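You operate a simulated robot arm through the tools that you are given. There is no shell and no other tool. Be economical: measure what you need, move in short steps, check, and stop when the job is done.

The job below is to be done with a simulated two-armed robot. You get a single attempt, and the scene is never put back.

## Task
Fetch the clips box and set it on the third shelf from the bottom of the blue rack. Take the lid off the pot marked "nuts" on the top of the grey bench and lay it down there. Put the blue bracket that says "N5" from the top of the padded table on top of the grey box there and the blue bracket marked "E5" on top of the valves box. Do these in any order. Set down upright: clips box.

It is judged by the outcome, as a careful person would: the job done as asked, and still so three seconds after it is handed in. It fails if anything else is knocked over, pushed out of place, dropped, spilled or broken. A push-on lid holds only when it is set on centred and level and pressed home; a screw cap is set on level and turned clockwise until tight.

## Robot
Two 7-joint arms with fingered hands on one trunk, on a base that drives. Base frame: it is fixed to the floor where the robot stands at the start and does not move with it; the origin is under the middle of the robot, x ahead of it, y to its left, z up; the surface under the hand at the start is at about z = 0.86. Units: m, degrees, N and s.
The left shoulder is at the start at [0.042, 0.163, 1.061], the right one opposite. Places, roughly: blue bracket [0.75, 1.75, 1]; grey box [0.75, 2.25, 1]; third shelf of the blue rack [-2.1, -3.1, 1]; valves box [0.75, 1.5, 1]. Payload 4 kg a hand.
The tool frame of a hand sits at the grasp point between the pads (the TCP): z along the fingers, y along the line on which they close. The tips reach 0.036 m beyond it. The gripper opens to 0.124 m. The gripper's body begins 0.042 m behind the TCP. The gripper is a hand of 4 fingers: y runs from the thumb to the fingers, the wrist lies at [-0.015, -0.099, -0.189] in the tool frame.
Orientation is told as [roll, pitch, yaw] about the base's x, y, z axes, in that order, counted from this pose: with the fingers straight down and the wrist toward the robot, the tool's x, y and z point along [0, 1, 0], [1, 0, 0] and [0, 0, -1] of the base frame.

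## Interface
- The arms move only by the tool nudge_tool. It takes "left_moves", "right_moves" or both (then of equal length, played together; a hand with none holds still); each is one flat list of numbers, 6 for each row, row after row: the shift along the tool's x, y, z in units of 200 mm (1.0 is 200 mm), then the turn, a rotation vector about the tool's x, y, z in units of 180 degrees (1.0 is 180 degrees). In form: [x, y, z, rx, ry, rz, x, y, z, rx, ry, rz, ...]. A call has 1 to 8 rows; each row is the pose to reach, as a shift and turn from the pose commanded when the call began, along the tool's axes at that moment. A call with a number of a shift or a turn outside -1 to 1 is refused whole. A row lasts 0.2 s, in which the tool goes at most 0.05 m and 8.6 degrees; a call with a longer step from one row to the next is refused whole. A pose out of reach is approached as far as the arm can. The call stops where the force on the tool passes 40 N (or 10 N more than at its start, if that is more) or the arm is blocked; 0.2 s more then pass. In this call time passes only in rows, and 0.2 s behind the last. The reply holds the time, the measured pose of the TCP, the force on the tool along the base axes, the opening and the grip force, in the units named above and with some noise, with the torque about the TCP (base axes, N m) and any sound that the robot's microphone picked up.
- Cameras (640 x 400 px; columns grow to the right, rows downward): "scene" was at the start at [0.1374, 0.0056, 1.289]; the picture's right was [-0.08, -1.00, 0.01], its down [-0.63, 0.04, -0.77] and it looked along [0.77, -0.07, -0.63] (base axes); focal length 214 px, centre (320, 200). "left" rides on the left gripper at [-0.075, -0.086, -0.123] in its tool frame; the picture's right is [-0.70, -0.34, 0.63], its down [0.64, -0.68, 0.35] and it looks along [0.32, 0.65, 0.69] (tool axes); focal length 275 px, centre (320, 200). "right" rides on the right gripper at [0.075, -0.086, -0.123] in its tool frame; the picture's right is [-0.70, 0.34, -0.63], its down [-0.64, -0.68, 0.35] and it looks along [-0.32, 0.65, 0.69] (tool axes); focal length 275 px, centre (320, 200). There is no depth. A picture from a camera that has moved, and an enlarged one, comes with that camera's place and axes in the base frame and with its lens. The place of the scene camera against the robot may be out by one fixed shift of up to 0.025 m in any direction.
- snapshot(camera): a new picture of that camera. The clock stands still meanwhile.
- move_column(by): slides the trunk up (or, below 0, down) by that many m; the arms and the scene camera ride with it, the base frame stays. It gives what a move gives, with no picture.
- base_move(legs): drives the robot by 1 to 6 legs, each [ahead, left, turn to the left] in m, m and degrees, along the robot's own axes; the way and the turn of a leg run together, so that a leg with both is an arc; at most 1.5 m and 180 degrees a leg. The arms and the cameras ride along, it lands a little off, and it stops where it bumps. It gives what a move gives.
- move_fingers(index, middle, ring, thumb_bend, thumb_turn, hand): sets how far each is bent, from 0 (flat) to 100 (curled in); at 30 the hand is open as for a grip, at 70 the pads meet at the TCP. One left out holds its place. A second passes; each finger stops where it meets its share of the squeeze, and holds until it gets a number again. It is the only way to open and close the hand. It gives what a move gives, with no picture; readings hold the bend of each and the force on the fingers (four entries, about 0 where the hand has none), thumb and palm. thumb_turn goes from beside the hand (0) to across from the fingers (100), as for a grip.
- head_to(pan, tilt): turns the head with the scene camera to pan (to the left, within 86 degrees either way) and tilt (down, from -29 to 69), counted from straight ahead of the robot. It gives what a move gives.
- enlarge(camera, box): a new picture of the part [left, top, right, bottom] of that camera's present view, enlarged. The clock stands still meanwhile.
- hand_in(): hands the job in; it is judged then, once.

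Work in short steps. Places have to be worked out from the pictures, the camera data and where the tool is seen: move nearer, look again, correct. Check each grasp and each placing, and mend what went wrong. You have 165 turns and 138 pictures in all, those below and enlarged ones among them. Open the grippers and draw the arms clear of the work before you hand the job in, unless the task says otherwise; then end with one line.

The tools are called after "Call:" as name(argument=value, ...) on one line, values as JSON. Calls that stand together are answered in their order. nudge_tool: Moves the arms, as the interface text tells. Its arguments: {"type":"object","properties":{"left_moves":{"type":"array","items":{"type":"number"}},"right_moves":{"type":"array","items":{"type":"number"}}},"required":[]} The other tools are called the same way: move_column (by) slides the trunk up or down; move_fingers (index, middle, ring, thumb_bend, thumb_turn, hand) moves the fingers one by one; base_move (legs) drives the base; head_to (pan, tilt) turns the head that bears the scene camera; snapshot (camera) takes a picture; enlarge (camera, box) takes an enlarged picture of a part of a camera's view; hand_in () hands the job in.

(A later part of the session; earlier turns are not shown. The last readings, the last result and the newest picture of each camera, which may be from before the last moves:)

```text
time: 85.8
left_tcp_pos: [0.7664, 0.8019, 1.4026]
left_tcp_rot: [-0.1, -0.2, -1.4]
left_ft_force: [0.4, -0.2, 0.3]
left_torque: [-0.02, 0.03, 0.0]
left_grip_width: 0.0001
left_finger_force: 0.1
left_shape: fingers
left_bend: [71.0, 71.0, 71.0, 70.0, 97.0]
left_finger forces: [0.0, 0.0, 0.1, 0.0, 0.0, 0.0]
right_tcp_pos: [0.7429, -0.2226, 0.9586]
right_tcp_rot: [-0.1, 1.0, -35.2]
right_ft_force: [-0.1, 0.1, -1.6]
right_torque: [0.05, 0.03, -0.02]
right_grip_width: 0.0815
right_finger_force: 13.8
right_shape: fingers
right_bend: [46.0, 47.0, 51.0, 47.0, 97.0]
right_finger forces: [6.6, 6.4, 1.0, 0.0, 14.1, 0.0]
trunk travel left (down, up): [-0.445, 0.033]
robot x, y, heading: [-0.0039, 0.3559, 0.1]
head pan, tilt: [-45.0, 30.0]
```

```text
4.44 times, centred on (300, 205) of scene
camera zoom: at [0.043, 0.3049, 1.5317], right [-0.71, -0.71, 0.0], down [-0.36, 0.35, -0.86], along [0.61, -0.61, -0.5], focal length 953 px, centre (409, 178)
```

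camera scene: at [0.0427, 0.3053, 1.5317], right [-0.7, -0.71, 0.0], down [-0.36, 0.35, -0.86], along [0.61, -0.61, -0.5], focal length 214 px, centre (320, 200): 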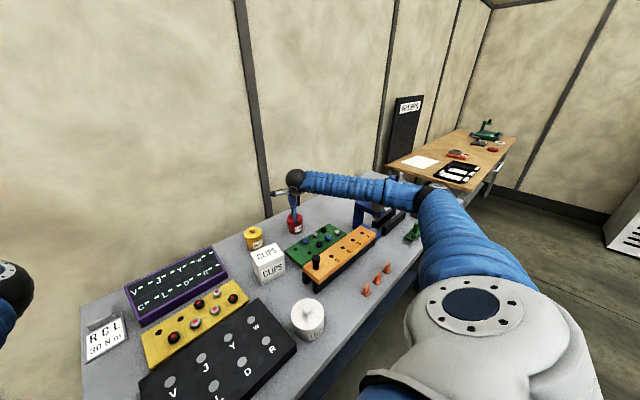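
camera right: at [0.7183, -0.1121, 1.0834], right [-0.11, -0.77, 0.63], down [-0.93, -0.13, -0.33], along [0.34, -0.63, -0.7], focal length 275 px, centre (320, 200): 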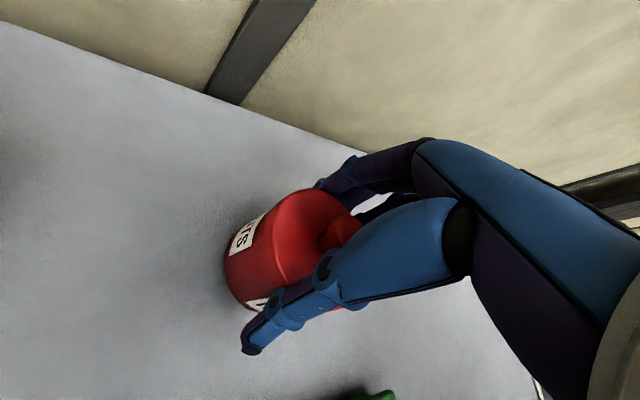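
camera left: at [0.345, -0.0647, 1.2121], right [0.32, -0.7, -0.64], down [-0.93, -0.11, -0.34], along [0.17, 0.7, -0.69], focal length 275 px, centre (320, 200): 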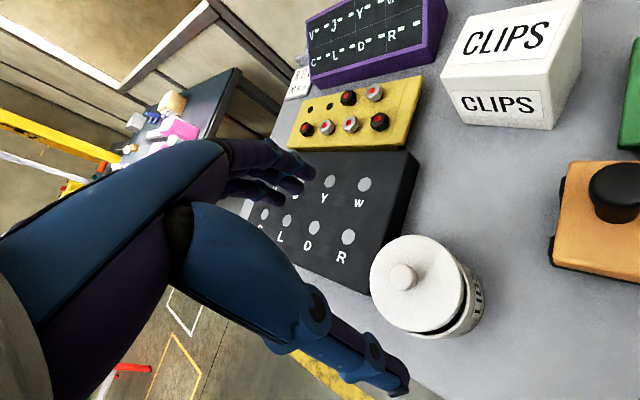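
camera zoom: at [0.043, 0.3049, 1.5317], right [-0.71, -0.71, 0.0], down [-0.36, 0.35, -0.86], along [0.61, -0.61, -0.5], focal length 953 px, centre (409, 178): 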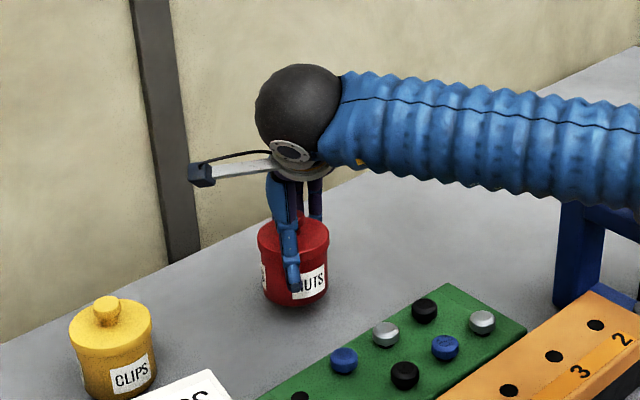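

The whole pot came up since the fingertips also pinch the body. I set it back down, reopen, and regrip higher so only the rim is held.

Call:
nudge_tool(right_moves=[0, 0, 0.06, 0, 0, 0, 0, 0, 0.1, 0, 0, 0, 0, 0, 0.118, 0, 0, 0])

Call:
move_fingers(hand="right", index=34, middle=34, ring=34, thumb_bend=34)

Call:
nudge_tool(right_moves=[0, 0, -0.04, 0, 0, 0, 0, 0, -0.075, 0, 0, 0])

Call:
move_fingers(hand="right", index=52, middle=52, ring=52, thumb_bend=52)

```text
time: 86.6
left_tcp_pos: [0.7646, 0.803, 1.4034]
left_tcp_rot: [0.0, 0.0, -1.4]
left_ft_force: [-0.8, 0.1, -0.6]
left_torque: [0.03, 0.01, 0.01]
left_grip_width: 0.0001
left_finger_force: 0.1
left_shape: fingers
left_bend: [71.0, 71.0, 71.0, 70.0, 97.0]
left_finger forces: [0.0, 0.0, 0.0, 0.0, 0.0, 0.0]
right_tcp_pos: [0.742, -0.2219, 0.9368]
right_tcp_rot: [-0.2, 0.9, -35.1]
right_ft_force: [-0.3, 0.4, 3.9]
right_torque: [-0.1, -0.16, 0.05]
right_grip_width: 0.0815
right_finger_force: 14.6
right_shape: fingers
right_bend: [46.0, 47.0, 51.0, 47.0, 97.0]
right_finger forces: [6.6, 6.9, 1.0, 0.0, 15.2, 0.0]
trunk travel left (down, up): [-0.445, 0.033]
robot x, y, heading: [-0.0044, 0.354, 0.1]
head pan, tilt: [-45.0, 30.0]
```

```text
time: 87.6
left_tcp_pos: [0.7663, 0.8023, 1.4036]
left_tcp_rot: [0.1, -0.2, -1.4]
left_ft_force: [-0.1, 0.2, 1.1]
left_torque: [-0.01, 0.01, -0.01]
left_grip_width: 0.0
left_finger_force: 0.1
left_shape: fingers
left_bend: [71.0, 71.0, 71.0, 70.0, 97.0]
left_finger forces: [0.0, 0.0, 0.0, 0.0, 0.0, 0.0]
right_tcp_pos: [0.7427, -0.2214, 0.9364]
right_tcp_rot: [-0.2, 0.9, -35.1]
right_ft_force: [-0.6, 0.6, 0.0]
right_torque: [-0.03, 0.01, 0.03]
right_grip_width: 0.1112
right_finger_force: 0.1
right_shape: fingers
right_bend: [34.0, 34.0, 34.0, 34.0, 97.0]
right_finger forces: [0.0, 0.1, 0.0, 0.0, 0.1, 0.1]
trunk travel left (down, up): [-0.445, 0.033]
robot x, y, heading: [-0.0033, 0.354, 0.2]
head pan, tilt: [-45.0, 30.0]
```

```text
time: 88.2
left_tcp_pos: [0.7665, 0.8022, 1.4035]
left_tcp_rot: [0.1, -0.1, -1.4]
left_ft_force: [0.2, 0.6, 0.3]
left_torque: [-0.04, -0.01, -0.02]
left_grip_width: 0.0001
left_finger_force: 0.0
left_shape: fingers
left_bend: [71.0, 71.0, 71.0, 70.0, 97.0]
left_finger forces: [0.0, 0.0, 0.0, 0.0, 0.0, 0.1]
right_tcp_pos: [0.743, -0.2215, 0.952]
right_tcp_rot: [-0.2, 0.9, -35.0]
right_ft_force: [-0.1, 0.3, -0.4]
right_torque: [0.03, -0.03, 0.01]
right_grip_width: 0.111
right_finger_force: 0.0
right_shape: fingers
right_bend: [34.0, 34.0, 34.0, 34.0, 97.0]
right_finger forces: [0.0, 0.1, 0.0, 0.1, 0.1, 0.0]
trunk travel left (down, up): [-0.445, 0.033]
robot x, y, heading: [-0.0043, 0.3542, 0.3]
head pan, tilt: [-45.0, 30.0]
```

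```text
time: 89.2
left_tcp_pos: [0.7656, 0.8014, 1.4031]
left_tcp_rot: [0.0, 0.0, -1.4]
left_ft_force: [-0.3, -0.6, -0.5]
left_torque: [-0.02, 0.0, 0.04]
left_grip_width: 0.0
left_finger_force: 0.1
left_shape: fingers
left_bend: [71.0, 71.0, 71.0, 70.0, 97.0]
left_finger forces: [0.1, 0.0, 0.1, 0.1, 0.1, 0.1]
right_tcp_pos: [0.7423, -0.2216, 0.9511]
right_tcp_rot: [-0.3, 0.9, -35.2]
right_ft_force: [0.1, -0.5, 1.2]
right_torque: [0.0, 0.08, -0.02]
right_grip_width: 0.0764
right_finger_force: 9.9
right_shape: fingers
right_bend: [48.0, 48.0, 50.0, 48.0, 97.0]
right_finger forces: [4.5, 3.6, 1.3, 0.0, 9.7, 0.0]
trunk travel left (down, up): [-0.445, 0.033]
robot x, y, heading: [-0.0041, 0.3537, 0.4]
head pan, tilt: [-45.0, 30.0]
heard: snap
```

A snap — the lid has come loose. Lift a little and look.

Call:
nudge_tool(right_moves=[0, 0, -0.04, 0, 0, 0, 0, 0, -0.1, 0, 0, 0, 0, 0, -0.16, 0, 0, 0])

Call:
enlarge(camera="scene", box=[250, 160, 350, 250])

```text
time: 90.0
left_tcp_pos: [0.7659, 0.8018, 1.4039]
left_tcp_rot: [0.0, -0.2, -1.5]
left_ft_force: [-0.3, 0.3, -0.5]
left_torque: [0.03, 0.02, -0.03]
left_grip_width: 0.0
left_finger_force: 0.1
left_shape: fingers
left_bend: [71.0, 71.0, 71.0, 70.0, 97.0]
left_finger forces: [0.1, 0.0, 0.1, 0.0, 0.1, 0.0]
right_tcp_pos: [0.7429, -0.2216, 0.9836]
right_tcp_rot: [-0.2, 0.9, -35.1]
right_ft_force: [0.1, -0.6, 0.8]
right_torque: [0.03, 0.0, 0.0]
right_grip_width: 0.0761
right_finger_force: 9.4
right_shape: fingers
right_bend: [48.0, 49.0, 51.0, 48.0, 97.0]
right_finger forces: [4.4, 3.3, 1.3, 0.1, 9.4, 0.1]
trunk travel left (down, up): [-0.445, 0.033]
robot x, y, heading: [-0.0024, 0.3528, 0.4]
head pan, tilt: [-45.0, 30.0]
```

```text
4.44 times, centred on (300, 205) of scene
camera zoom: at [0.0427, 0.3051, 1.5317], right [-0.71, -0.71, 0.0], down [-0.36, 0.35, -0.86], along [0.61, -0.61, -0.5], focal length 953 px, centre (409, 178)
```

zoom: 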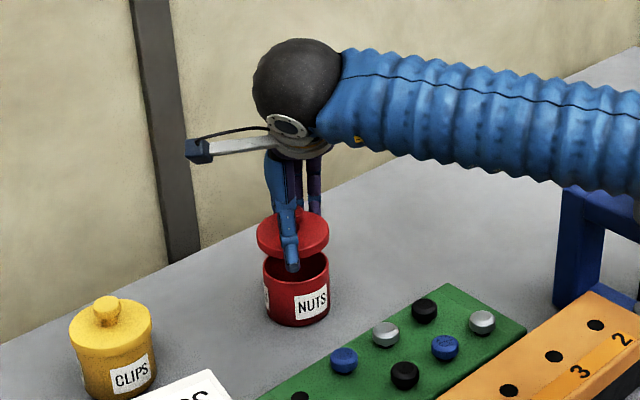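

The lid is off cleanly and the pot stands. I carry the lid 12 cm to the right, to the empty bench area beside the pot.

Call:
nudge_tool(right_moves=[0, 0, -0.15, 0, 0, 0, -0.157, 0.133, -0.2, 0, 0, 0, -0.313, 0.267, -0.2, 0, 0, 0, -0.47, 0.4, -0.2, 0, 0, 0, -0.47, 0.4, -0.05, 0, 0, 0, -0.47, 0.4, 0.1, 0, 0, 0, -0.47, 0.4, 0.2, 0, 0, 0])

Call:
snapshot(camera="scene")

```text
time: 91.6
left_tcp_pos: [0.7652, 0.8019, 1.4044]
left_tcp_rot: [0.0, -0.1, -1.4]
left_ft_force: [0.2, 1.0, 0.4]
left_torque: [0.0, 0.02, 0.02]
left_grip_width: 0.0
left_finger_force: 0.0
left_shape: fingers
left_bend: [71.0, 71.0, 71.0, 70.0, 97.0]
left_finger forces: [0.1, 0.0, 0.0, 0.0, 0.1, 0.1]
right_tcp_pos: [0.7535, -0.3451, 0.9428]
right_tcp_rot: [-0.2, 0.9, -35.1]
right_ft_force: [0.7, 0.2, -0.1]
right_torque: [-0.01, -0.03, -0.01]
right_grip_width: 0.0765
right_finger_force: 9.5
right_shape: fingers
right_bend: [48.0, 49.0, 51.0, 48.0, 97.0]
right_finger forces: [4.4, 3.4, 1.3, 0.0, 9.2, 0.0]
trunk travel left (down, up): [-0.445, 0.033]
robot x, y, heading: [-0.0051, 0.3559, 0.1]
head pan, tilt: [-45.0, 30.0]
```

```text
52 pictures are left
camera scene: at [0.0429, 0.3046, 1.5317], right [-0.71, -0.71, 0.0], down [-0.36, 0.35, -0.86], along [0.61, -0.61, -0.5], focal length 214 px, centre (320, 200)
```

scene: 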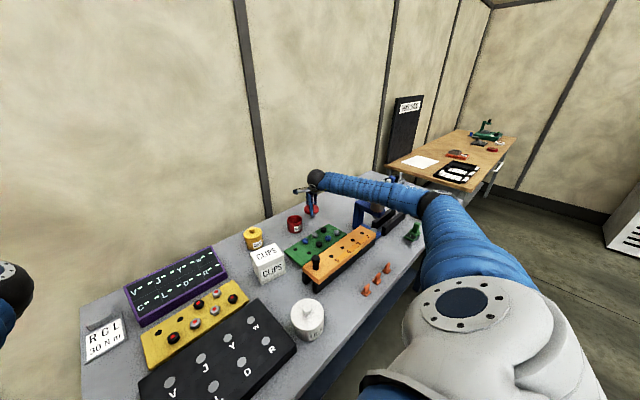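

Tracking is good. Lower the last ~4 cm gently to touch the bench.

Call:
nudge_tool(right_moves=[0, 0, 0.07, 0, 0, 0, 0, 0, 0.14, 0, 0, 0, 0, 0, 0.18, 0, 0, 0, 0, 0, 0.2, 0, 0, 0])

Call:
enlarge(camera="scene", box=[270, 150, 430, 260])

```text
time: 92.6
left_tcp_pos: [0.7662, 0.803, 1.4043]
left_tcp_rot: [0.0, -0.1, -1.4]
left_ft_force: [-0.6, 0.7, -0.1]
left_torque: [0.02, -0.04, -0.04]
left_grip_width: 0.0
left_finger_force: 0.0
left_shape: fingers
left_bend: [71.0, 71.0, 71.0, 70.0, 97.0]
left_finger forces: [0.1, 0.0, 0.0, 0.1, 0.0, 0.0]
right_tcp_pos: [0.7532, -0.3446, 0.9031]
right_tcp_rot: [-0.1, 0.9, -35.1]
right_ft_force: [0.0, 0.2, 2.0]
right_torque: [-0.11, -0.11, -0.01]
right_grip_width: 0.0764
right_finger_force: 10.2
right_shape: fingers
right_bend: [48.0, 49.0, 51.0, 48.0, 97.0]
right_finger forces: [4.2, 6.3, 1.3, 0.0, 9.3, 0.0]
trunk travel left (down, up): [-0.445, 0.033]
robot x, y, heading: [-0.004, 0.357, -0.1]
head pan, tilt: [-45.0, 30.0]
```

```text
3.64 times, centred on (350, 205) of scene
camera zoom: at [0.0425, 0.3052, 1.5318], right [-0.71, -0.71, 0.0], down [-0.36, 0.35, -0.86], along [0.61, -0.61, -0.5], focal length 780 px, centre (211, 182)
```

zoom: 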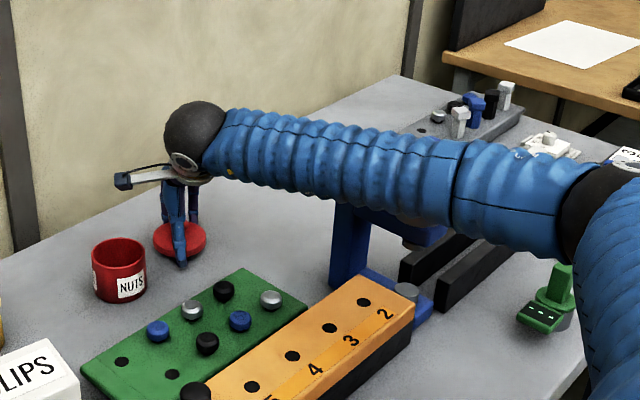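

Touching (2 N). Release, then raise straight up.

Call:
move_fingers(hand="right", index=33, middle=33, ring=33, thumb_bend=33)

Call:
nudge_tool(right_moves=[0, 0, -0.15, 0, 0, 0, 0, 0, -0.35, 0, 0, 0, 0, 0, -0.55, 0, 0, 0, 0, 0, -0.75, 0, 0, 0, 0, 0, -1.0, 0, 0, 0])

Call:
nudge_tool(right_moves=[0, -0.1, -0.2, 0, 0, 0, 0, -0.2, -0.4, 0, 0, 0, 0, -0.3, -0.6, 0, 0, 0, 0.15, -0.4, -0.75, 0, 0, 0, 0.3, -0.55, -0.85, 0, 0, 0, 0.5, -0.65, -0.9, 0, 0, 0])

Call:
snapshot(camera="scene")

```text
time: 93.6
left_tcp_pos: [0.7657, 0.8017, 1.4028]
left_tcp_rot: [0.0, -0.1, -1.3]
left_ft_force: [0.2, 0.8, 0.0]
left_torque: [-0.01, 0.0, -0.06]
left_grip_width: 0.0
left_finger_force: 0.1
left_shape: fingers
left_bend: [71.0, 71.0, 71.0, 70.0, 97.0]
left_finger forces: [0.0, 0.1, 0.1, 0.0, 0.1, 0.0]
right_tcp_pos: [0.7527, -0.3426, 0.9026]
right_tcp_rot: [-0.2, 0.9, -35.1]
right_ft_force: [-0.2, 0.6, -0.1]
right_torque: [0.0, -0.06, -0.03]
right_grip_width: 0.1141
right_finger_force: 0.1
right_shape: fingers
right_bend: [33.0, 33.0, 33.0, 33.0, 97.0]
right_finger forces: [0.1, 0.1, 0.0, 0.0, 0.1, 0.1]
trunk travel left (down, up): [-0.445, 0.033]
robot x, y, heading: [-0.0026, 0.3539, 0.2]
head pan, tilt: [-45.0, 30.0]
```

```text
time: 94.8
left_tcp_pos: [0.7663, 0.8023, 1.4033]
left_tcp_rot: [-0.1, 0.0, -1.4]
left_ft_force: [1.1, 1.4, 0.2]
left_torque: [0.02, -0.01, 0.03]
left_grip_width: 0.0002
left_finger_force: 0.0
left_shape: fingers
left_bend: [71.0, 71.0, 71.0, 70.0, 97.0]
left_finger forces: [0.0, 0.1, 0.1, 0.1, 0.0, 0.0]
right_tcp_pos: [0.7554, -0.3438, 1.1039]
right_tcp_rot: [-0.2, 0.9, -35.0]
right_ft_force: [-0.1, 0.6, -0.3]
right_torque: [-0.01, 0.0, -0.03]
right_grip_width: 0.1142
right_finger_force: 0.1
right_shape: fingers
right_bend: [33.0, 33.0, 33.0, 33.0, 97.0]
right_finger forces: [0.1, 0.1, 0.0, 0.0, 0.0, 0.0]
trunk travel left (down, up): [-0.445, 0.033]
robot x, y, heading: [-0.0004, 0.3556, 0.1]
head pan, tilt: [-45.0, 30.0]
```

```text
time: 96.2
left_tcp_pos: [0.7683, 0.8028, 1.4014]
left_tcp_rot: [0.0, 0.1, -1.5]
left_ft_force: [-0.8, 0.5, -1.1]
left_torque: [0.02, 0.02, 0.0]
left_grip_width: 0.0
left_finger_force: 0.2
left_shape: fingers
left_bend: [71.0, 71.0, 71.0, 70.0, 97.0]
left_finger forces: [0.0, 0.0, 0.0, 0.1, 0.1, 0.0]
right_tcp_pos: [0.7112, -0.1906, 1.2836]
right_tcp_rot: [-0.4, 1.0, -35.2]
right_ft_force: [-0.6, 0.6, -0.6]
right_torque: [-0.05, 0.04, -0.02]
right_grip_width: 0.1143
right_finger_force: 0.0
right_shape: fingers
right_bend: [33.0, 33.0, 33.0, 33.0, 97.0]
right_finger forces: [0.0, 0.0, 0.1, 0.0, 0.0, 0.0]
trunk travel left (down, up): [-0.445, 0.033]
robot x, y, heading: [-0.0027, 0.3555, 0.2]
head pan, tilt: [-45.0, 30.0]
```

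```text
50 pictures are left
camera scene: at [0.0438, 0.3064, 1.5317], right [-0.71, -0.71, 0.0], down [-0.36, 0.35, -0.86], along [0.61, -0.61, -0.5], focal length 214 px, centre (320, 200)
```

scene: 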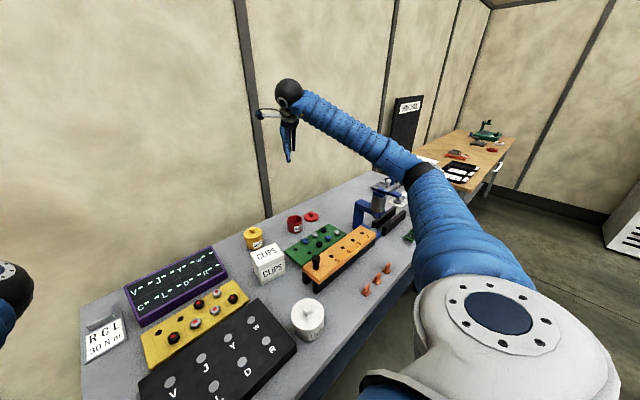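

Lid lies flat beside the pot. Next the clips box (centre ≈ (0.61, 0.04), 0.10 cube). I back up 0.2 m for a straighter arm, then bring the right hand over the box.

Call:
base_move(legs=[[-0.2, 0, 0]])

Call:
nudge_tool(right_moves=[0.2, -0.05, 0.0, 0, 0, -0.04, 0.4, -0.1, 0.05, 0, 0, -0.08, 0.6, -0.15, 0.1, 0, 0, -0.12, 0.8, -0.2, 0.15, 0, 0, -0.16, 1.0, -0.26, 0.2, 0, 0, -0.194])

Call:
snapshot(camera="right")

```text
time: 97.8
left_tcp_pos: [0.5644, 0.7998, 1.4036]
left_tcp_rot: [0.0, -0.1, -1.5]
left_ft_force: [-0.7, -0.6, -0.1]
left_torque: [0.02, -0.01, 0.0]
left_grip_width: 0.0
left_finger_force: 0.1
left_shape: fingers
left_bend: [71.0, 71.0, 71.0, 70.0, 97.0]
left_finger forces: [0.1, 0.0, 0.1, 0.0, 0.0, 0.0]
right_tcp_pos: [0.5087, -0.1909, 1.2837]
right_tcp_rot: [-0.1, 0.8, -35.2]
right_ft_force: [-0.6, 0.0, -0.3]
right_torque: [0.0, 0.02, -0.03]
right_grip_width: 0.1144
right_finger_force: 0.0
right_shape: fingers
right_bend: [33.0, 33.0, 33.0, 33.0, 97.0]
right_finger forces: [0.0, 0.0, 0.1, 0.1, 0.0, 0.0]
trunk travel left (down, up): [-0.445, 0.033]
robot x, y, heading: [-0.2048, 0.3579, 0.2]
head pan, tilt: [-45.0, 30.0]
```

```text
time: 99.0
left_tcp_pos: [0.5657, 0.8012, 1.402]
left_tcp_rot: [0.0, -0.1, -1.4]
left_ft_force: [0.0, 0.0, 0.5]
left_torque: [-0.03, -0.01, 0.02]
left_grip_width: 0.0001
left_finger_force: 0.0
left_shape: fingers
left_bend: [71.0, 71.0, 71.0, 70.0, 97.0]
left_finger forces: [0.1, 0.0, 0.0, 0.1, 0.1, 0.1]
right_tcp_pos: [0.5831, 0.0032, 1.2435]
right_tcp_rot: [0.3, 0.9, -0.2]
right_ft_force: [0.0, -0.2, 0.3]
right_torque: [-0.02, -0.03, 0.01]
right_grip_width: 0.1143
right_finger_force: 0.0
right_shape: fingers
right_bend: [33.0, 33.0, 33.0, 33.0, 97.0]
right_finger forces: [0.0, 0.0, 0.0, 0.0, 0.1, 0.0]
trunk travel left (down, up): [-0.445, 0.033]
robot x, y, heading: [-0.2047, 0.3548, 0.0]
head pan, tilt: [-45.0, 30.0]
```

```text
49 pictures are left
camera right: at [0.5002, 0.0776, 1.368], right [0.34, -0.7, 0.62], down [-0.69, -0.64, -0.34], along [0.64, -0.31, -0.7], focal length 275 px, centre (320, 200)
```

right: 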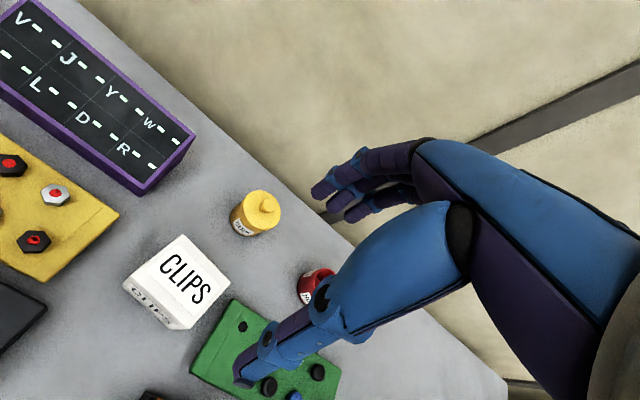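

Box top corners give centre ≈ (0.600, 0.025), yaw ≈ -11°. I open wider, align and descend to z ≈ 1.04.

Call:
move_fingers(hand="right", index=23, middle=23, ring=23, thumb_bend=23)

Call:
nudge_tool(right_moves=[0.05, 0.04, 0.2, -0.002, 0, 0.03, 0.11, 0.085, 0.4, -0.005, 0, 0.061, 0.11, 0.085, 0.6, -0.005, 0, 0.061, 0.11, 0.085, 0.8, -0.005, 0, 0.061, 0.11, 0.085, 1.0, -0.005, 0, 0.061])

Call:
snapshot(camera="right")

Call:
snapshot(camera="scene")

```text
time: 100.0
left_tcp_pos: [0.5661, 0.8008, 1.4032]
left_tcp_rot: [0.0, -0.1, -1.5]
left_ft_force: [-0.1, -0.2, -0.6]
left_torque: [0.02, -0.03, 0.01]
left_grip_width: 0.0
left_finger_force: 0.1
left_shape: fingers
left_bend: [71.0, 71.0, 71.0, 70.0, 97.0]
left_finger forces: [0.0, 0.0, 0.0, 0.0, 0.1, 0.1]
right_tcp_pos: [0.5825, 0.0017, 1.2446]
right_tcp_rot: [0.4, 0.9, -0.1]
right_ft_force: [0.3, -1.0, -0.4]
right_torque: [0.0, 0.04, 0.04]
right_grip_width: 0.1359
right_finger_force: 0.0
right_shape: fingers
right_bend: [23.0, 23.0, 23.0, 23.0, 97.0]
right_finger forces: [0.0, 0.0, 0.0, 0.1, 0.1, 0.0]
trunk travel left (down, up): [-0.445, 0.033]
robot x, y, heading: [-0.2055, 0.3521, -0.4]
head pan, tilt: [-45.0, 30.0]
```

```text
time: 101.2
left_tcp_pos: [0.567, 0.8008, 1.4032]
left_tcp_rot: [0.0, -0.1, -1.6]
left_ft_force: [0.3, -0.6, -0.8]
left_torque: [0.01, 0.02, 0.02]
left_grip_width: 0.0002
left_finger_force: 0.1
left_shape: fingers
left_bend: [71.0, 71.0, 71.0, 70.0, 97.0]
left_finger forces: [0.0, 0.1, 0.0, 0.1, 0.1, 0.1]
right_tcp_pos: [0.5969, 0.0249, 1.0438]
right_tcp_rot: [0.3, 0.1, -11.2]
right_ft_force: [0.3, 0.1, 0.7]
right_torque: [-0.01, 0.01, -0.01]
right_grip_width: 0.1357
right_finger_force: 0.1
right_shape: fingers
right_bend: [23.0, 23.0, 23.0, 23.0, 97.0]
right_finger forces: [0.0, 0.0, 0.0, 0.1, 0.0, 0.0]
trunk travel left (down, up): [-0.445, 0.033]
robot x, y, heading: [-0.2031, 0.3591, 0.3]
head pan, tilt: [-45.0, 30.0]
```

```text
48 pictures are left
camera right: at [0.5276, 0.1134, 1.1674], right [0.19, -0.75, 0.63], down [-0.79, -0.5, -0.35], along [0.58, -0.43, -0.69], focal length 275 px, centre (320, 200)
```

right: 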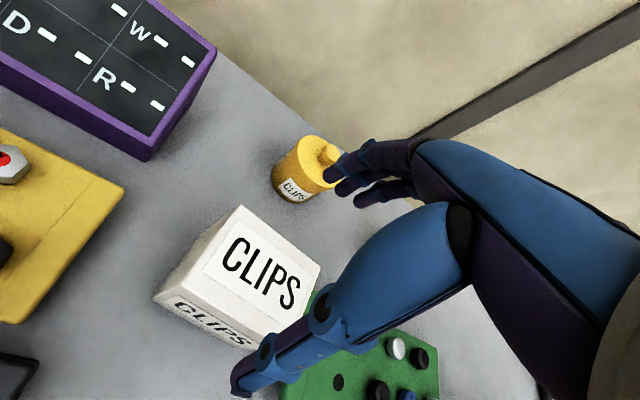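

```text
47 pictures are left
camera scene: at [-0.158, 0.3043, 1.5316], right [-0.71, -0.71, 0.0], down [-0.36, 0.35, -0.86], along [0.61, -0.61, -0.5], focal length 214 px, centre (320, 200)
```

scene: 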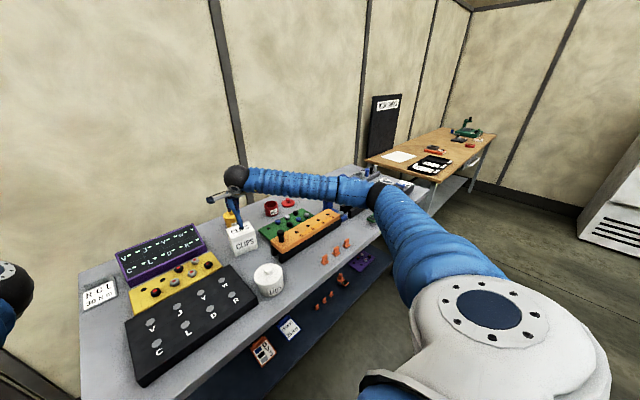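

Corner check: centre (0.595, 0.021), yaw ≈ -8°. Lower around the box to z ≈ 0.93.

Call:
nudge_tool(right_moves=[-0.02, -0.006, 0.15, 0, 0, -0.015, -0.02, -0.006, 0.3, 0, 0, -0.015, -0.02, -0.006, 0.45, 0, 0, -0.015, -0.02, -0.006, 0.56, 0, 0, -0.015])

Call:
move_fingers(hand="right", index=46, middle=46, ring=46, thumb_bend=46)

Call:
snapshot(camera="right")

```text
time: 102.2
left_tcp_pos: [0.5655, 0.8011, 1.4031]
left_tcp_rot: [-0.1, -0.1, -1.5]
left_ft_force: [-0.3, 0.3, 0.2]
left_torque: [0.02, 0.0, 0.0]
left_grip_width: 0.0001
left_finger_force: 0.0
left_shape: fingers
left_bend: [71.0, 71.0, 71.0, 70.0, 97.0]
left_finger forces: [0.0, 0.0, 0.0, 0.1, 0.0, 0.0]
right_tcp_pos: [0.5948, 0.0214, 0.9286]
right_tcp_rot: [0.3, 0.1, -8.6]
right_ft_force: [0.3, -0.1, -0.4]
right_torque: [-0.01, 0.01, 0.02]
right_grip_width: 0.1359
right_finger_force: 0.0
right_shape: fingers
right_bend: [23.0, 23.0, 23.0, 23.0, 97.0]
right_finger forces: [0.0, 0.0, 0.1, 0.0, 0.0, 0.0]
trunk travel left (down, up): [-0.445, 0.033]
robot x, y, heading: [-0.2043, 0.3551, 0.1]
head pan, tilt: [-45.0, 30.0]
```

```text
time: 103.2
left_tcp_pos: [0.5655, 0.8017, 1.4044]
left_tcp_rot: [0.0, -0.1, -1.5]
left_ft_force: [1.0, 0.5, -0.5]
left_torque: [0.01, 0.01, -0.01]
left_grip_width: 0.0
left_finger_force: 0.0
left_shape: fingers
left_bend: [71.0, 71.0, 71.0, 70.0, 97.0]
left_finger forces: [0.0, 0.0, 0.0, 0.0, 0.1, 0.1]
right_tcp_pos: [0.5951, 0.0218, 0.9318]
right_tcp_rot: [0.2, -0.1, -8.5]
right_ft_force: [1.6, -1.2, 12.6]
right_torque: [0.0, -0.36, 0.03]
right_grip_width: 0.1025
right_finger_force: 28.8
right_shape: fingers
right_bend: [38.0, 41.0, 42.0, 39.0, 97.0]
right_finger forces: [17.7, 5.7, 5.0, 0.0, 28.9, 0.0]
trunk travel left (down, up): [-0.445, 0.033]
robot x, y, heading: [-0.2036, 0.3566, -0.0]
head pan, tilt: [-45.0, 30.0]
```

```text
46 pictures are left
camera right: at [0.521, 0.1088, 1.0557], right [0.23, -0.74, 0.63], down [-0.77, -0.53, -0.35], along [0.6, -0.4, -0.69], focal length 275 px, centre (320, 200)
```

right: 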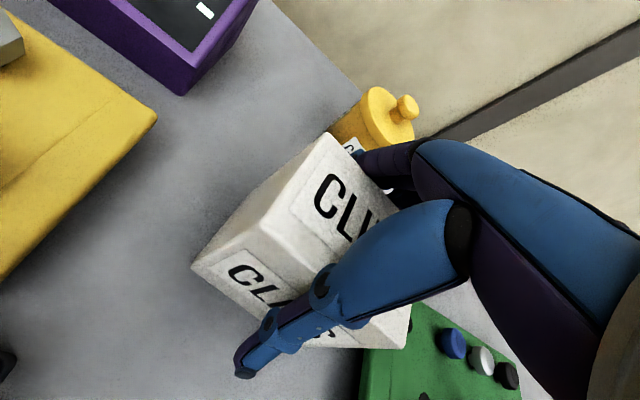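

Firm grip (29 N). Lift the box straight up.

Call:
nudge_tool(right_moves=[0, 0, -0.1, 0, 0, 0, 0, 0, -0.25, 0, 0, 0, 0, 0, -0.45, 0, 0, 0, 0, 0, -0.65, 0, 0, 0, 0, 0, -0.85, 0, 0, 0, 0, 0, -1.0, 0, 0, 0])

Call:
snapshot(camera="scene")

```text
time: 104.6
left_tcp_pos: [0.5657, 0.8008, 1.4033]
left_tcp_rot: [0.0, -0.1, -1.5]
left_ft_force: [0.5, 0.5, -0.1]
left_torque: [0.01, -0.02, 0.01]
left_grip_width: 0.0
left_finger_force: 0.0
left_shape: fingers
left_bend: [71.0, 71.0, 71.0, 70.0, 97.0]
left_finger forces: [0.0, 0.0, 0.0, 0.1, 0.0, 0.1]
right_tcp_pos: [0.5937, 0.0229, 1.1327]
right_tcp_rot: [0.2, 0.1, -8.6]
right_ft_force: [-1.1, 0.2, -1.9]
right_torque: [-0.02, 0.03, -0.01]
right_grip_width: 0.0931
right_finger_force: 17.1
right_shape: fingers
right_bend: [40.0, 43.0, 43.0, 42.0, 97.0]
right_finger forces: [9.9, 3.7, 3.3, 0.0, 17.1, 0.0]
trunk travel left (down, up): [-0.445, 0.033]
robot x, y, heading: [-0.2027, 0.3542, 0.3]
head pan, tilt: [-45.0, 30.0]
```

```text
45 pictures are left
camera scene: at [-0.1584, 0.3049, 1.5317], right [-0.71, -0.71, 0.0], down [-0.36, 0.35, -0.86], along [0.61, -0.61, -0.5], focal length 214 px, centre (320, 200)
```

scene: 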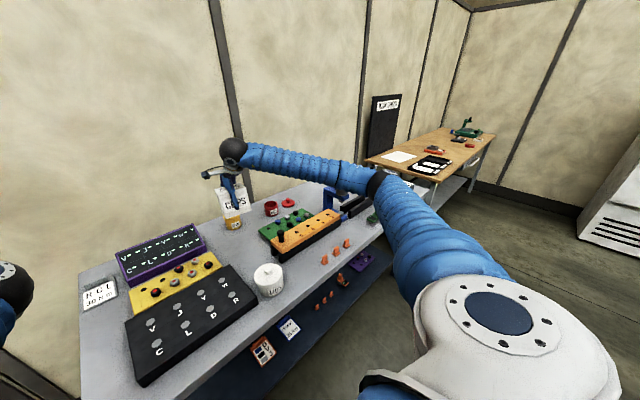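

Box held. I back away, and look right toward the rack.

Call:
base_move(legs=[[-0.7, 0, 0]])

Call:
head_to(pan=-86, tilt=15)

Call:
snapshot(camera="scene")

```text
time: 108.5
left_tcp_pos: [-0.1399, 0.7973, 1.4026]
left_tcp_rot: [0.1, -0.1, -1.8]
left_ft_force: [0.2, 0.2, 0.6]
left_torque: [0.01, -0.01, 0.01]
left_grip_width: 0.0
left_finger_force: 0.1
left_shape: fingers
left_bend: [71.0, 71.0, 71.0, 70.0, 97.0]
left_finger forces: [0.1, 0.0, 0.1, 0.0, 0.0, 0.0]
right_tcp_pos: [-0.1165, 0.0192, 1.1323]
right_tcp_rot: [0.4, 0.0, -8.9]
right_ft_force: [-0.9, 0.3, -1.4]
right_torque: [0.02, -0.01, -0.01]
right_grip_width: 0.0929
right_finger_force: 17.0
right_shape: fingers
right_bend: [40.0, 43.0, 43.0, 42.0, 97.0]
right_finger forces: [9.8, 3.6, 3.3, 0.1, 17.2, 0.1]
trunk travel left (down, up): [-0.445, 0.033]
robot x, y, heading: [-0.9136, 0.3565, -0.1]
head pan, tilt: [-45.0, 30.0]
```

```text
time: 109.6
left_tcp_pos: [-0.1402, 0.7972, 1.4036]
left_tcp_rot: [-0.1, 0.0, -1.7]
left_ft_force: [0.1, 0.2, -1.0]
left_torque: [-0.03, 0.03, 0.01]
left_grip_width: 0.0
left_finger_force: 0.1
left_shape: fingers
left_bend: [71.0, 71.0, 71.0, 70.0, 97.0]
left_finger forces: [0.0, 0.0, 0.1, 0.1, 0.0, 0.1]
right_tcp_pos: [-0.1178, 0.0181, 1.1316]
right_tcp_rot: [0.3, 0.0, -8.9]
right_ft_force: [0.1, 0.3, -1.9]
right_torque: [0.02, 0.05, -0.01]
right_grip_width: 0.0929
right_finger_force: 16.7
right_shape: fingers
right_bend: [40.0, 43.0, 43.0, 42.0, 97.0]
right_finger forces: [9.8, 3.7, 3.4, 0.0, 17.1, 0.0]
trunk travel left (down, up): [-0.445, 0.033]
robot x, y, heading: [-0.9126, 0.3604, -0.2]
head pan, tilt: [-85.9, 15.0]
```

```text
44 pictures are left
camera scene: at [-0.9243, 0.2765, 1.5561], right [-1.0, -0.07, 0.0], down [-0.02, 0.26, -0.97], along [0.06, -0.96, -0.26], focal length 214 px, centre (320, 200)
```

scene: 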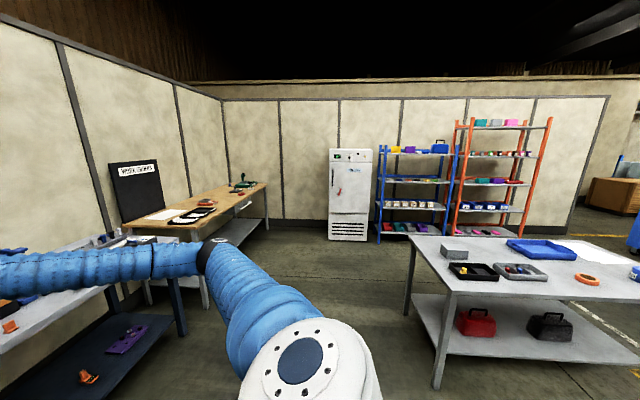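

Blue rack is at about (-2.2, -3.1), facing me; shelf 3 from the bottom seems partly stocked. I turn right and drive there via the free corridor, stopping ~1 m short.

Call:
base_move(legs=[[0, 0, -90], [0, 0.2, 0], [1.08, 0, 0], [1.08, 0, 0], [0, -1.25, 0]])

Call:
head_to(pan=-10, tilt=25)

Call:
snapshot(camera="scene")

```text
time: 131.3
left_tcp_pos: [-1.5597, -2.5785, 1.4029]
left_tcp_rot: [0.1, -0.1, -91.5]
left_ft_force: [-0.7, 0.0, 0.2]
left_torque: [0.02, -0.02, 0.0]
left_grip_width: 0.0
left_finger_force: 0.1
left_shape: fingers
left_bend: [71.0, 71.0, 71.0, 70.0, 97.0]
left_finger forces: [0.0, 0.0, 0.1, 0.0, 0.0, 0.0]
right_tcp_pos: [-2.3363, -2.6058, 1.1325]
right_tcp_rot: [0.3, 0.0, -98.5]
right_ft_force: [-0.5, -0.5, -1.9]
right_torque: [0.03, 0.01, -0.01]
right_grip_width: 0.0918
right_finger_force: 15.4
right_shape: fingers
right_bend: [40.0, 43.0, 44.0, 43.0, 97.0]
right_finger forces: [9.5, 3.5, 3.1, 0.0, 15.4, 0.1]
trunk travel left (down, up): [-0.445, 0.033]
robot x, y, heading: [-2.0036, -1.8065, -90.0]
head pan, tilt: [-85.9, 15.0]
```

```text
time: 132.7
left_tcp_pos: [-1.5599, -2.5782, 1.4035]
left_tcp_rot: [0.1, -0.2, -91.6]
left_ft_force: [-0.9, -0.4, -0.3]
left_torque: [0.02, -0.04, -0.02]
left_grip_width: 0.0002
left_finger_force: 0.0
left_shape: fingers
left_bend: [71.0, 71.0, 71.0, 70.0, 97.0]
left_finger forces: [0.1, 0.0, 0.0, 0.0, 0.0, 0.0]
right_tcp_pos: [-2.3365, -2.6059, 1.1309]
right_tcp_rot: [0.2, -0.1, -98.4]
right_ft_force: [-0.6, 0.1, -2.5]
right_torque: [0.02, 0.03, -0.01]
right_grip_width: 0.0917
right_finger_force: 16.0
right_shape: fingers
right_bend: [40.0, 43.0, 44.0, 43.0, 97.0]
right_finger forces: [9.3, 3.5, 3.0, 0.0, 15.4, 0.1]
trunk travel left (down, up): [-0.445, 0.033]
robot x, y, heading: [-2.0028, -1.8055, -90.0]
head pan, tilt: [-10.0, 25.0]
```

```text
43 pictures are left
camera scene: at [-2.0294, -1.877, 1.5396], right [-0.98, 0.17, 0.0], down [0.07, 0.42, -0.9], along [-0.16, -0.89, -0.43], focal length 214 px, centre (320, 200)
```

scene: 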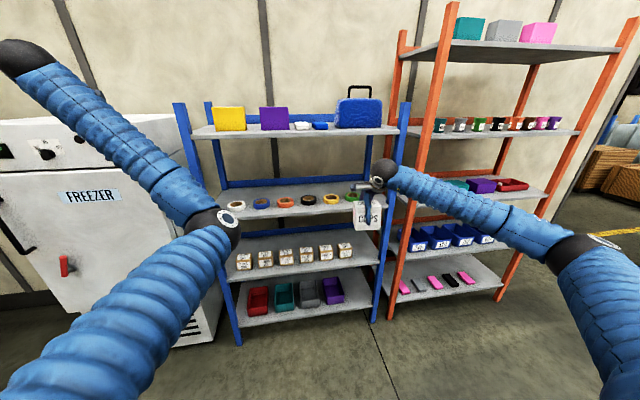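

The rack's third shelf (tape rolls) is at z ≈ 1.0, front edge y ≈ -2.87. I zoom in for free space.

Call:
enlarge(camera="scene", box=[190, 150, 430, 290])

```text
2.67 times, centred on (310, 220) of scene
camera zoom: at [-2.0294, -1.877, 1.5396], right [-0.98, 0.17, 0.0], down [0.07, 0.42, -0.9], along [-0.16, -0.89, -0.43], focal length 572 px, centre (347, 147)
```

zoom: 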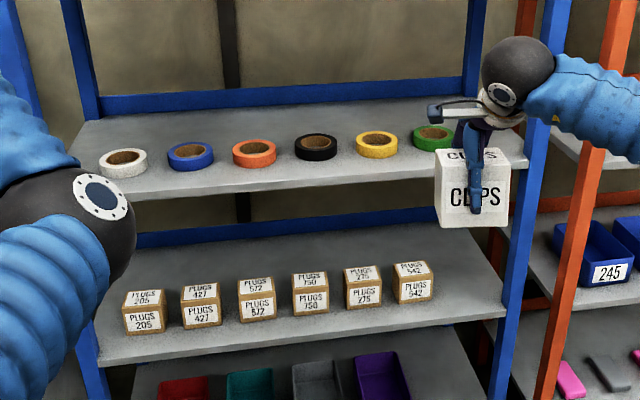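

Shelf 3 has a clear gap at its right end, x ≈ -2.46…-2.60 (right of the green roll). First I pull the left hand back so it won't meet the rack, square the box (yaw -90) and set entry height 1.095.

Call:
nudge_tool(left_moves=[0, -0.2, -0.1, 0, 0, 0, 0, -0.4, -0.2, 0, 0, 0, 0, -0.6, -0.3, 0, 0, 0, 0, -0.8, -0.3, 0, 0, 0, 0, -1.0, -0.3, 0, 0, 0], right_moves=[0, 0, 0.04, 0, 0, -0.01, 0, 0, 0.08, 0, 0, -0.02, 0, 0, 0.12, 0, 0, -0.03, 0, 0, 0.16, 0, 0, -0.04, 0, 0, 0.18, 0, 0, -0.047])

Call:
base_move(legs=[[0, -0.195, 0]])

Call:
snapshot(camera="scene")

```text
time: 133.9
left_tcp_pos: [-1.5298, -2.3856, 1.4648]
left_tcp_rot: [0.0, 0.0, -91.4]
left_ft_force: [-0.1, 0.2, 0.4]
left_torque: [0.02, 0.0, 0.01]
left_grip_width: 0.0001
left_finger_force: 0.1
left_shape: fingers
left_bend: [71.0, 71.0, 71.0, 70.0, 97.0]
left_finger forces: [0.0, 0.1, 0.1, 0.0, 0.0, 0.0]
left hand out of reach, approached as far as the arm can: row 4, 5
right_tcp_pos: [-2.3369, -2.6037, 1.0965]
right_tcp_rot: [0.3, 0.0, -90.0]
right_ft_force: [-0.2, 0.5, -1.6]
right_torque: [0.01, 0.01, 0.02]
right_grip_width: 0.092
right_finger_force: 15.5
right_shape: fingers
right_bend: [40.0, 43.0, 44.0, 43.0, 97.0]
right_finger forces: [9.4, 3.5, 3.2, 0.1, 15.5, 0.1]
trunk travel left (down, up): [-0.445, 0.033]
robot x, y, heading: [-2.0066, -1.8066, -89.9]
head pan, tilt: [-10.0, 25.0]
```

```text
time: 135.5
left_tcp_pos: [-1.7246, -2.3866, 1.4651]
left_tcp_rot: [0.1, -0.1, -91.2]
left_ft_force: [-0.8, -0.1, -0.7]
left_torque: [-0.03, -0.04, 0.04]
left_grip_width: 0.0
left_finger_force: 0.1
left_shape: fingers
left_bend: [71.0, 71.0, 71.0, 70.0, 97.0]
left_finger forces: [0.0, 0.0, 0.1, 0.0, 0.0, 0.0]
right_tcp_pos: [-2.5299, -2.6069, 1.0946]
right_tcp_rot: [0.3, 0.0, -90.0]
right_ft_force: [-0.1, -0.1, -2.2]
right_torque: [0.0, -0.03, -0.01]
right_grip_width: 0.0919
right_finger_force: 15.8
right_shape: fingers
right_bend: [40.0, 43.0, 44.0, 43.0, 97.0]
right_finger forces: [9.4, 3.5, 3.1, 0.0, 15.4, 0.1]
trunk travel left (down, up): [-0.445, 0.033]
robot x, y, heading: [-2.1967, -1.8085, -89.6]
head pan, tilt: [-10.0, 25.0]
```

```text
41 pictures are left
camera scene: at [-2.2254, -1.8775, 1.5396], right [-0.99, 0.17, 0.0], down [0.07, 0.42, -0.9], along [-0.15, -0.89, -0.43], focal length 214 px, centre (320, 200)
```

scene: 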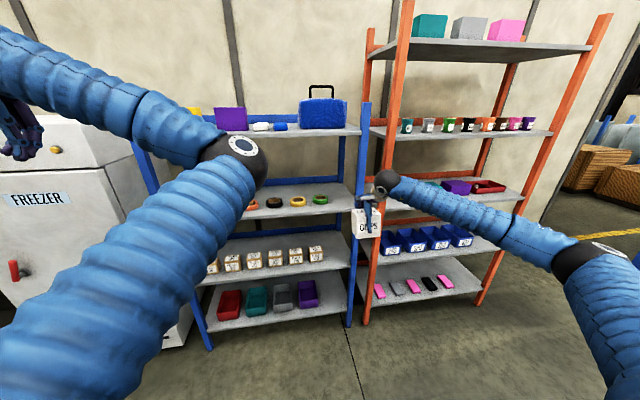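

Green roll at x ≈ -2.41, right post inner face ≈ -2.57: the gap centre is ≈ -2.51. I advance a bit and look with the wrist camera.

Call:
base_move(legs=[[0.1, 0, 0]])

Call:
snapshot(camera="right")

Call:
enlarge(camera="scene", box=[240, 120, 440, 260])

```text
time: 136.7
left_tcp_pos: [-1.7226, -2.4877, 1.4628]
left_tcp_rot: [-0.1, 0.0, -91.2]
left_ft_force: [0.2, -0.6, -1.1]
left_torque: [0.0, 0.03, 0.02]
left_grip_width: 0.0
left_finger_force: 0.1
left_shape: fingers
left_bend: [71.0, 71.0, 71.0, 70.0, 97.0]
left_finger forces: [0.0, 0.1, 0.1, 0.1, 0.0, 0.0]
right_tcp_pos: [-2.5284, -2.7068, 1.0949]
right_tcp_rot: [0.3, 0.1, -89.8]
right_ft_force: [-0.4, -1.3, -1.4]
right_torque: [0.0, 0.0, -0.01]
right_grip_width: 0.0918
right_finger_force: 15.4
right_shape: fingers
right_bend: [40.0, 43.0, 44.0, 43.0, 97.0]
right_finger forces: [9.3, 3.5, 3.2, 0.0, 15.6, 0.0]
trunk travel left (down, up): [-0.445, 0.033]
robot x, y, heading: [-2.2013, -1.9083, -89.5]
head pan, tilt: [-10.0, 25.0]
```

```text
40 pictures are left
camera right: at [-2.4541, -2.6219, 1.2179], right [-0.7, -0.34, 0.63], down [-0.64, 0.68, -0.35], along [-0.31, -0.65, -0.69], focal length 275 px, centre (320, 200)
```

right: 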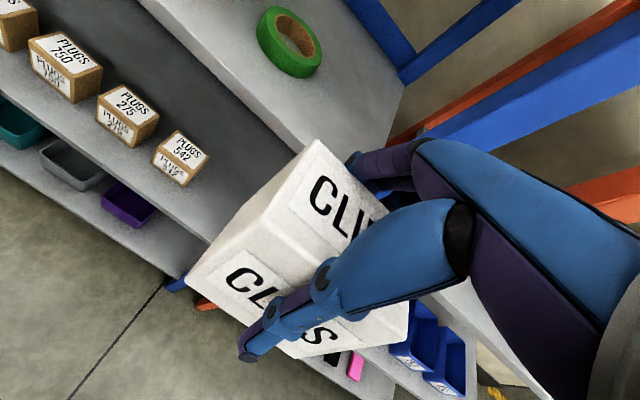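

```text
2.86 times, centred on (340, 190) of scene
camera zoom: at [-2.2245, -1.9789, 1.5395], right [-0.99, 0.17, 0.0], down [0.07, 0.42, -0.9], along [-0.15, -0.89, -0.43], focal length 613 px, centre (263, 229)
```

zoom: 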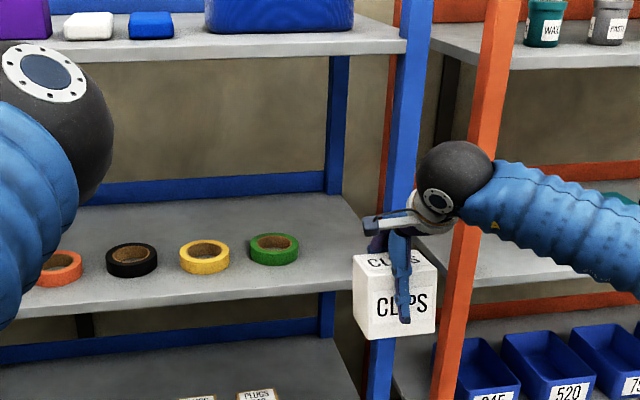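

Gap ≈ 0.12 m wide between roll and post, centred near x = -2.515; the box (0.095) fits. I raise 1 cm, shift +1 cm in x, and drive forward 0.13 m.

Call:
nudge_tool(right_moves=[0.045, 0, -0.05, 0, 0, 0])

Call:
base_move(legs=[[0.13, 0, 0]])

Call:
enlarge(camera="scene", box=[240, 120, 440, 260])

Call:
snapshot(camera="right")

```text
time: 137.1
left_tcp_pos: [-1.7215, -2.4832, 1.4653]
left_tcp_rot: [0.0, -0.1, -91.3]
left_ft_force: [0.0, 0.3, 0.7]
left_torque: [-0.02, 0.02, 0.01]
left_grip_width: 0.0
left_finger_force: 0.1
left_shape: fingers
left_bend: [71.0, 71.0, 71.0, 70.0, 97.0]
left_finger forces: [0.0, 0.0, 0.0, 0.0, 0.0, 0.0]
right_tcp_pos: [-2.5176, -2.7053, 1.107]
right_tcp_rot: [0.2, 0.0, -89.9]
right_ft_force: [-0.3, 0.9, -2.7]
right_torque: [-0.03, 0.01, -0.01]
right_grip_width: 0.0918
right_finger_force: 14.9
right_shape: fingers
right_bend: [40.0, 43.0, 44.0, 43.0, 97.0]
right_finger forces: [9.4, 3.5, 3.1, 0.1, 15.8, 0.1]
trunk travel left (down, up): [-0.445, 0.033]
robot x, y, heading: [-2.2001, -1.9045, -89.7]
head pan, tilt: [-10.0, 25.0]
```

```text
time: 138.4
left_tcp_pos: [-1.7215, -2.6159, 1.4643]
left_tcp_rot: [0.0, -0.1, -91.2]
left_ft_force: [-0.5, 0.0, -0.2]
left_torque: [0.04, 0.01, 0.0]
left_grip_width: 0.0
left_finger_force: 0.0
left_shape: fingers
left_bend: [71.0, 71.0, 71.0, 70.0, 97.0]
left_finger forces: [0.0, 0.0, 0.0, 0.0, 0.0, 0.0]
right_tcp_pos: [-2.5181, -2.8383, 1.1064]
right_tcp_rot: [0.3, 0.1, -89.8]
right_ft_force: [-0.5, 0.9, -1.3]
right_torque: [0.0, 0.0, 0.0]
right_grip_width: 0.0918
right_finger_force: 15.7
right_shape: fingers
right_bend: [40.0, 43.0, 44.0, 43.0, 97.0]
right_finger forces: [9.3, 3.5, 3.1, 0.0, 15.6, 0.0]
trunk travel left (down, up): [-0.445, 0.033]
robot x, y, heading: [-2.1965, -2.0421, -89.5]
head pan, tilt: [-10.0, 25.0]
```

```text
2.86 times, centred on (340, 190) of scene
camera zoom: at [-2.2234, -2.108, 1.5397], right [-0.99, 0.17, 0.0], down [0.07, 0.42, -0.9], along [-0.15, -0.89, -0.43], focal length 613 px, centre (263, 229)
```

zoom: 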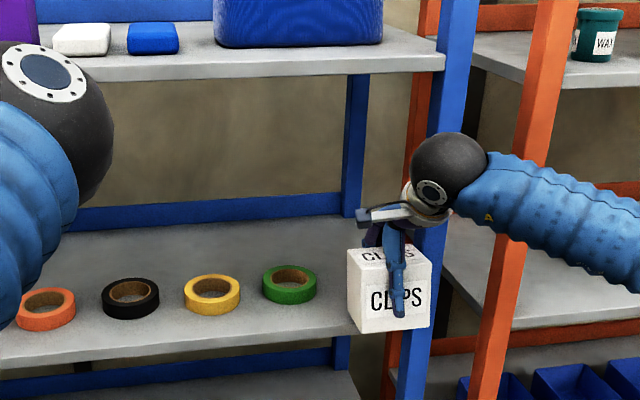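

```text
37 pictures are left
camera right: at [-2.4435, -2.7519, 1.2293], right [-0.7, -0.34, 0.63], down [-0.65, 0.68, -0.35], along [-0.31, -0.65, -0.69], focal length 275 px, centre (320, 200)
```

right: 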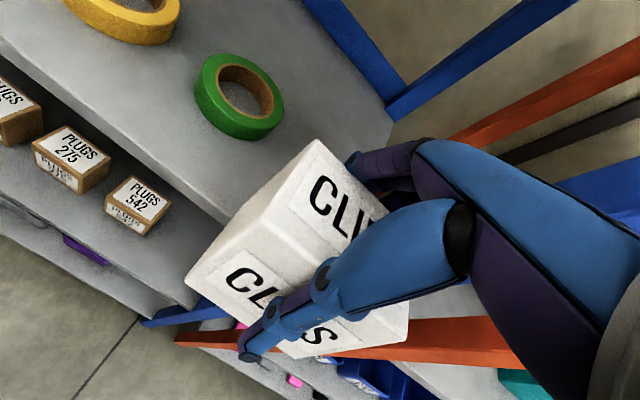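

Combining both cameras: box right edge ≈ -2.566 vs post ≈ -2.56; roll edge ≈ -2.448. I bias 2 cm away from the post and enter above roll height in small steps.

Call:
nudge_tool(right_moves=[0.05, 0, 0, 0, 0, 0, 0.1, 0, -0.005, 0, 0, 0, 0.1, 0.1, -0.005, 0, 0, 0, 0.1, 0.2, -0.005, 0, 0, 0, 0.1, 0.3, -0.005, 0, 0, 0, 0.1, 0.4, -0.005, 0, 0, 0, 0.1, 0.5, -0.005, 0, 0, 0])

Call:
snapshot(camera="right")

Call:
enlarge(camera="scene", box=[280, 140, 440, 260])

```text
time: 140.0
left_tcp_pos: [-1.7209, -2.6165, 1.4642]
left_tcp_rot: [0.0, 0.0, -91.3]
left_ft_force: [-0.6, -0.2, 0.0]
left_torque: [0.04, -0.04, -0.04]
left_grip_width: 0.0001
left_finger_force: 0.0
left_shape: fingers
left_bend: [71.0, 71.0, 71.0, 70.0, 97.0]
left_finger forces: [0.0, 0.0, 0.1, 0.0, 0.0, 0.0]
right_tcp_pos: [-2.4983, -2.9388, 1.1072]
right_tcp_rot: [0.3, 0.0, -89.8]
right_ft_force: [-0.1, 1.3, -2.6]
right_torque: [0.0, 0.02, 0.0]
right_grip_width: 0.0914
right_finger_force: 15.1
right_shape: fingers
right_bend: [41.0, 43.0, 44.0, 43.0, 97.0]
right_finger forces: [9.3, 3.4, 3.0, 0.0, 15.8, 0.1]
trunk travel left (down, up): [-0.445, 0.033]
robot x, y, heading: [-2.1972, -2.0347, -89.7]
head pan, tilt: [-10.0, 25.0]
```

```text
36 pictures are left
camera right: at [-2.4235, -2.8528, 1.2304], right [-0.7, -0.34, 0.63], down [-0.64, 0.68, -0.35], along [-0.31, -0.65, -0.69], focal length 275 px, centre (320, 200)
```

right: 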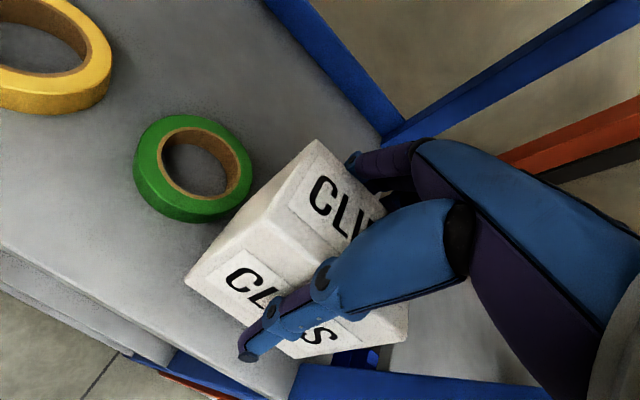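

```text
3.33 times, centred on (360, 200) of scene
camera zoom: at [-2.2229, -2.1086, 1.5395], right [-0.99, 0.17, 0.0], down [0.07, 0.42, -0.9], along [-0.15, -0.89, -0.43], focal length 715 px, centre (187, 200)
```

zoom: 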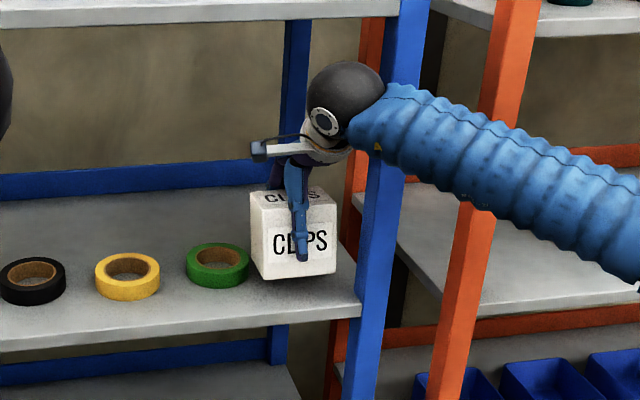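

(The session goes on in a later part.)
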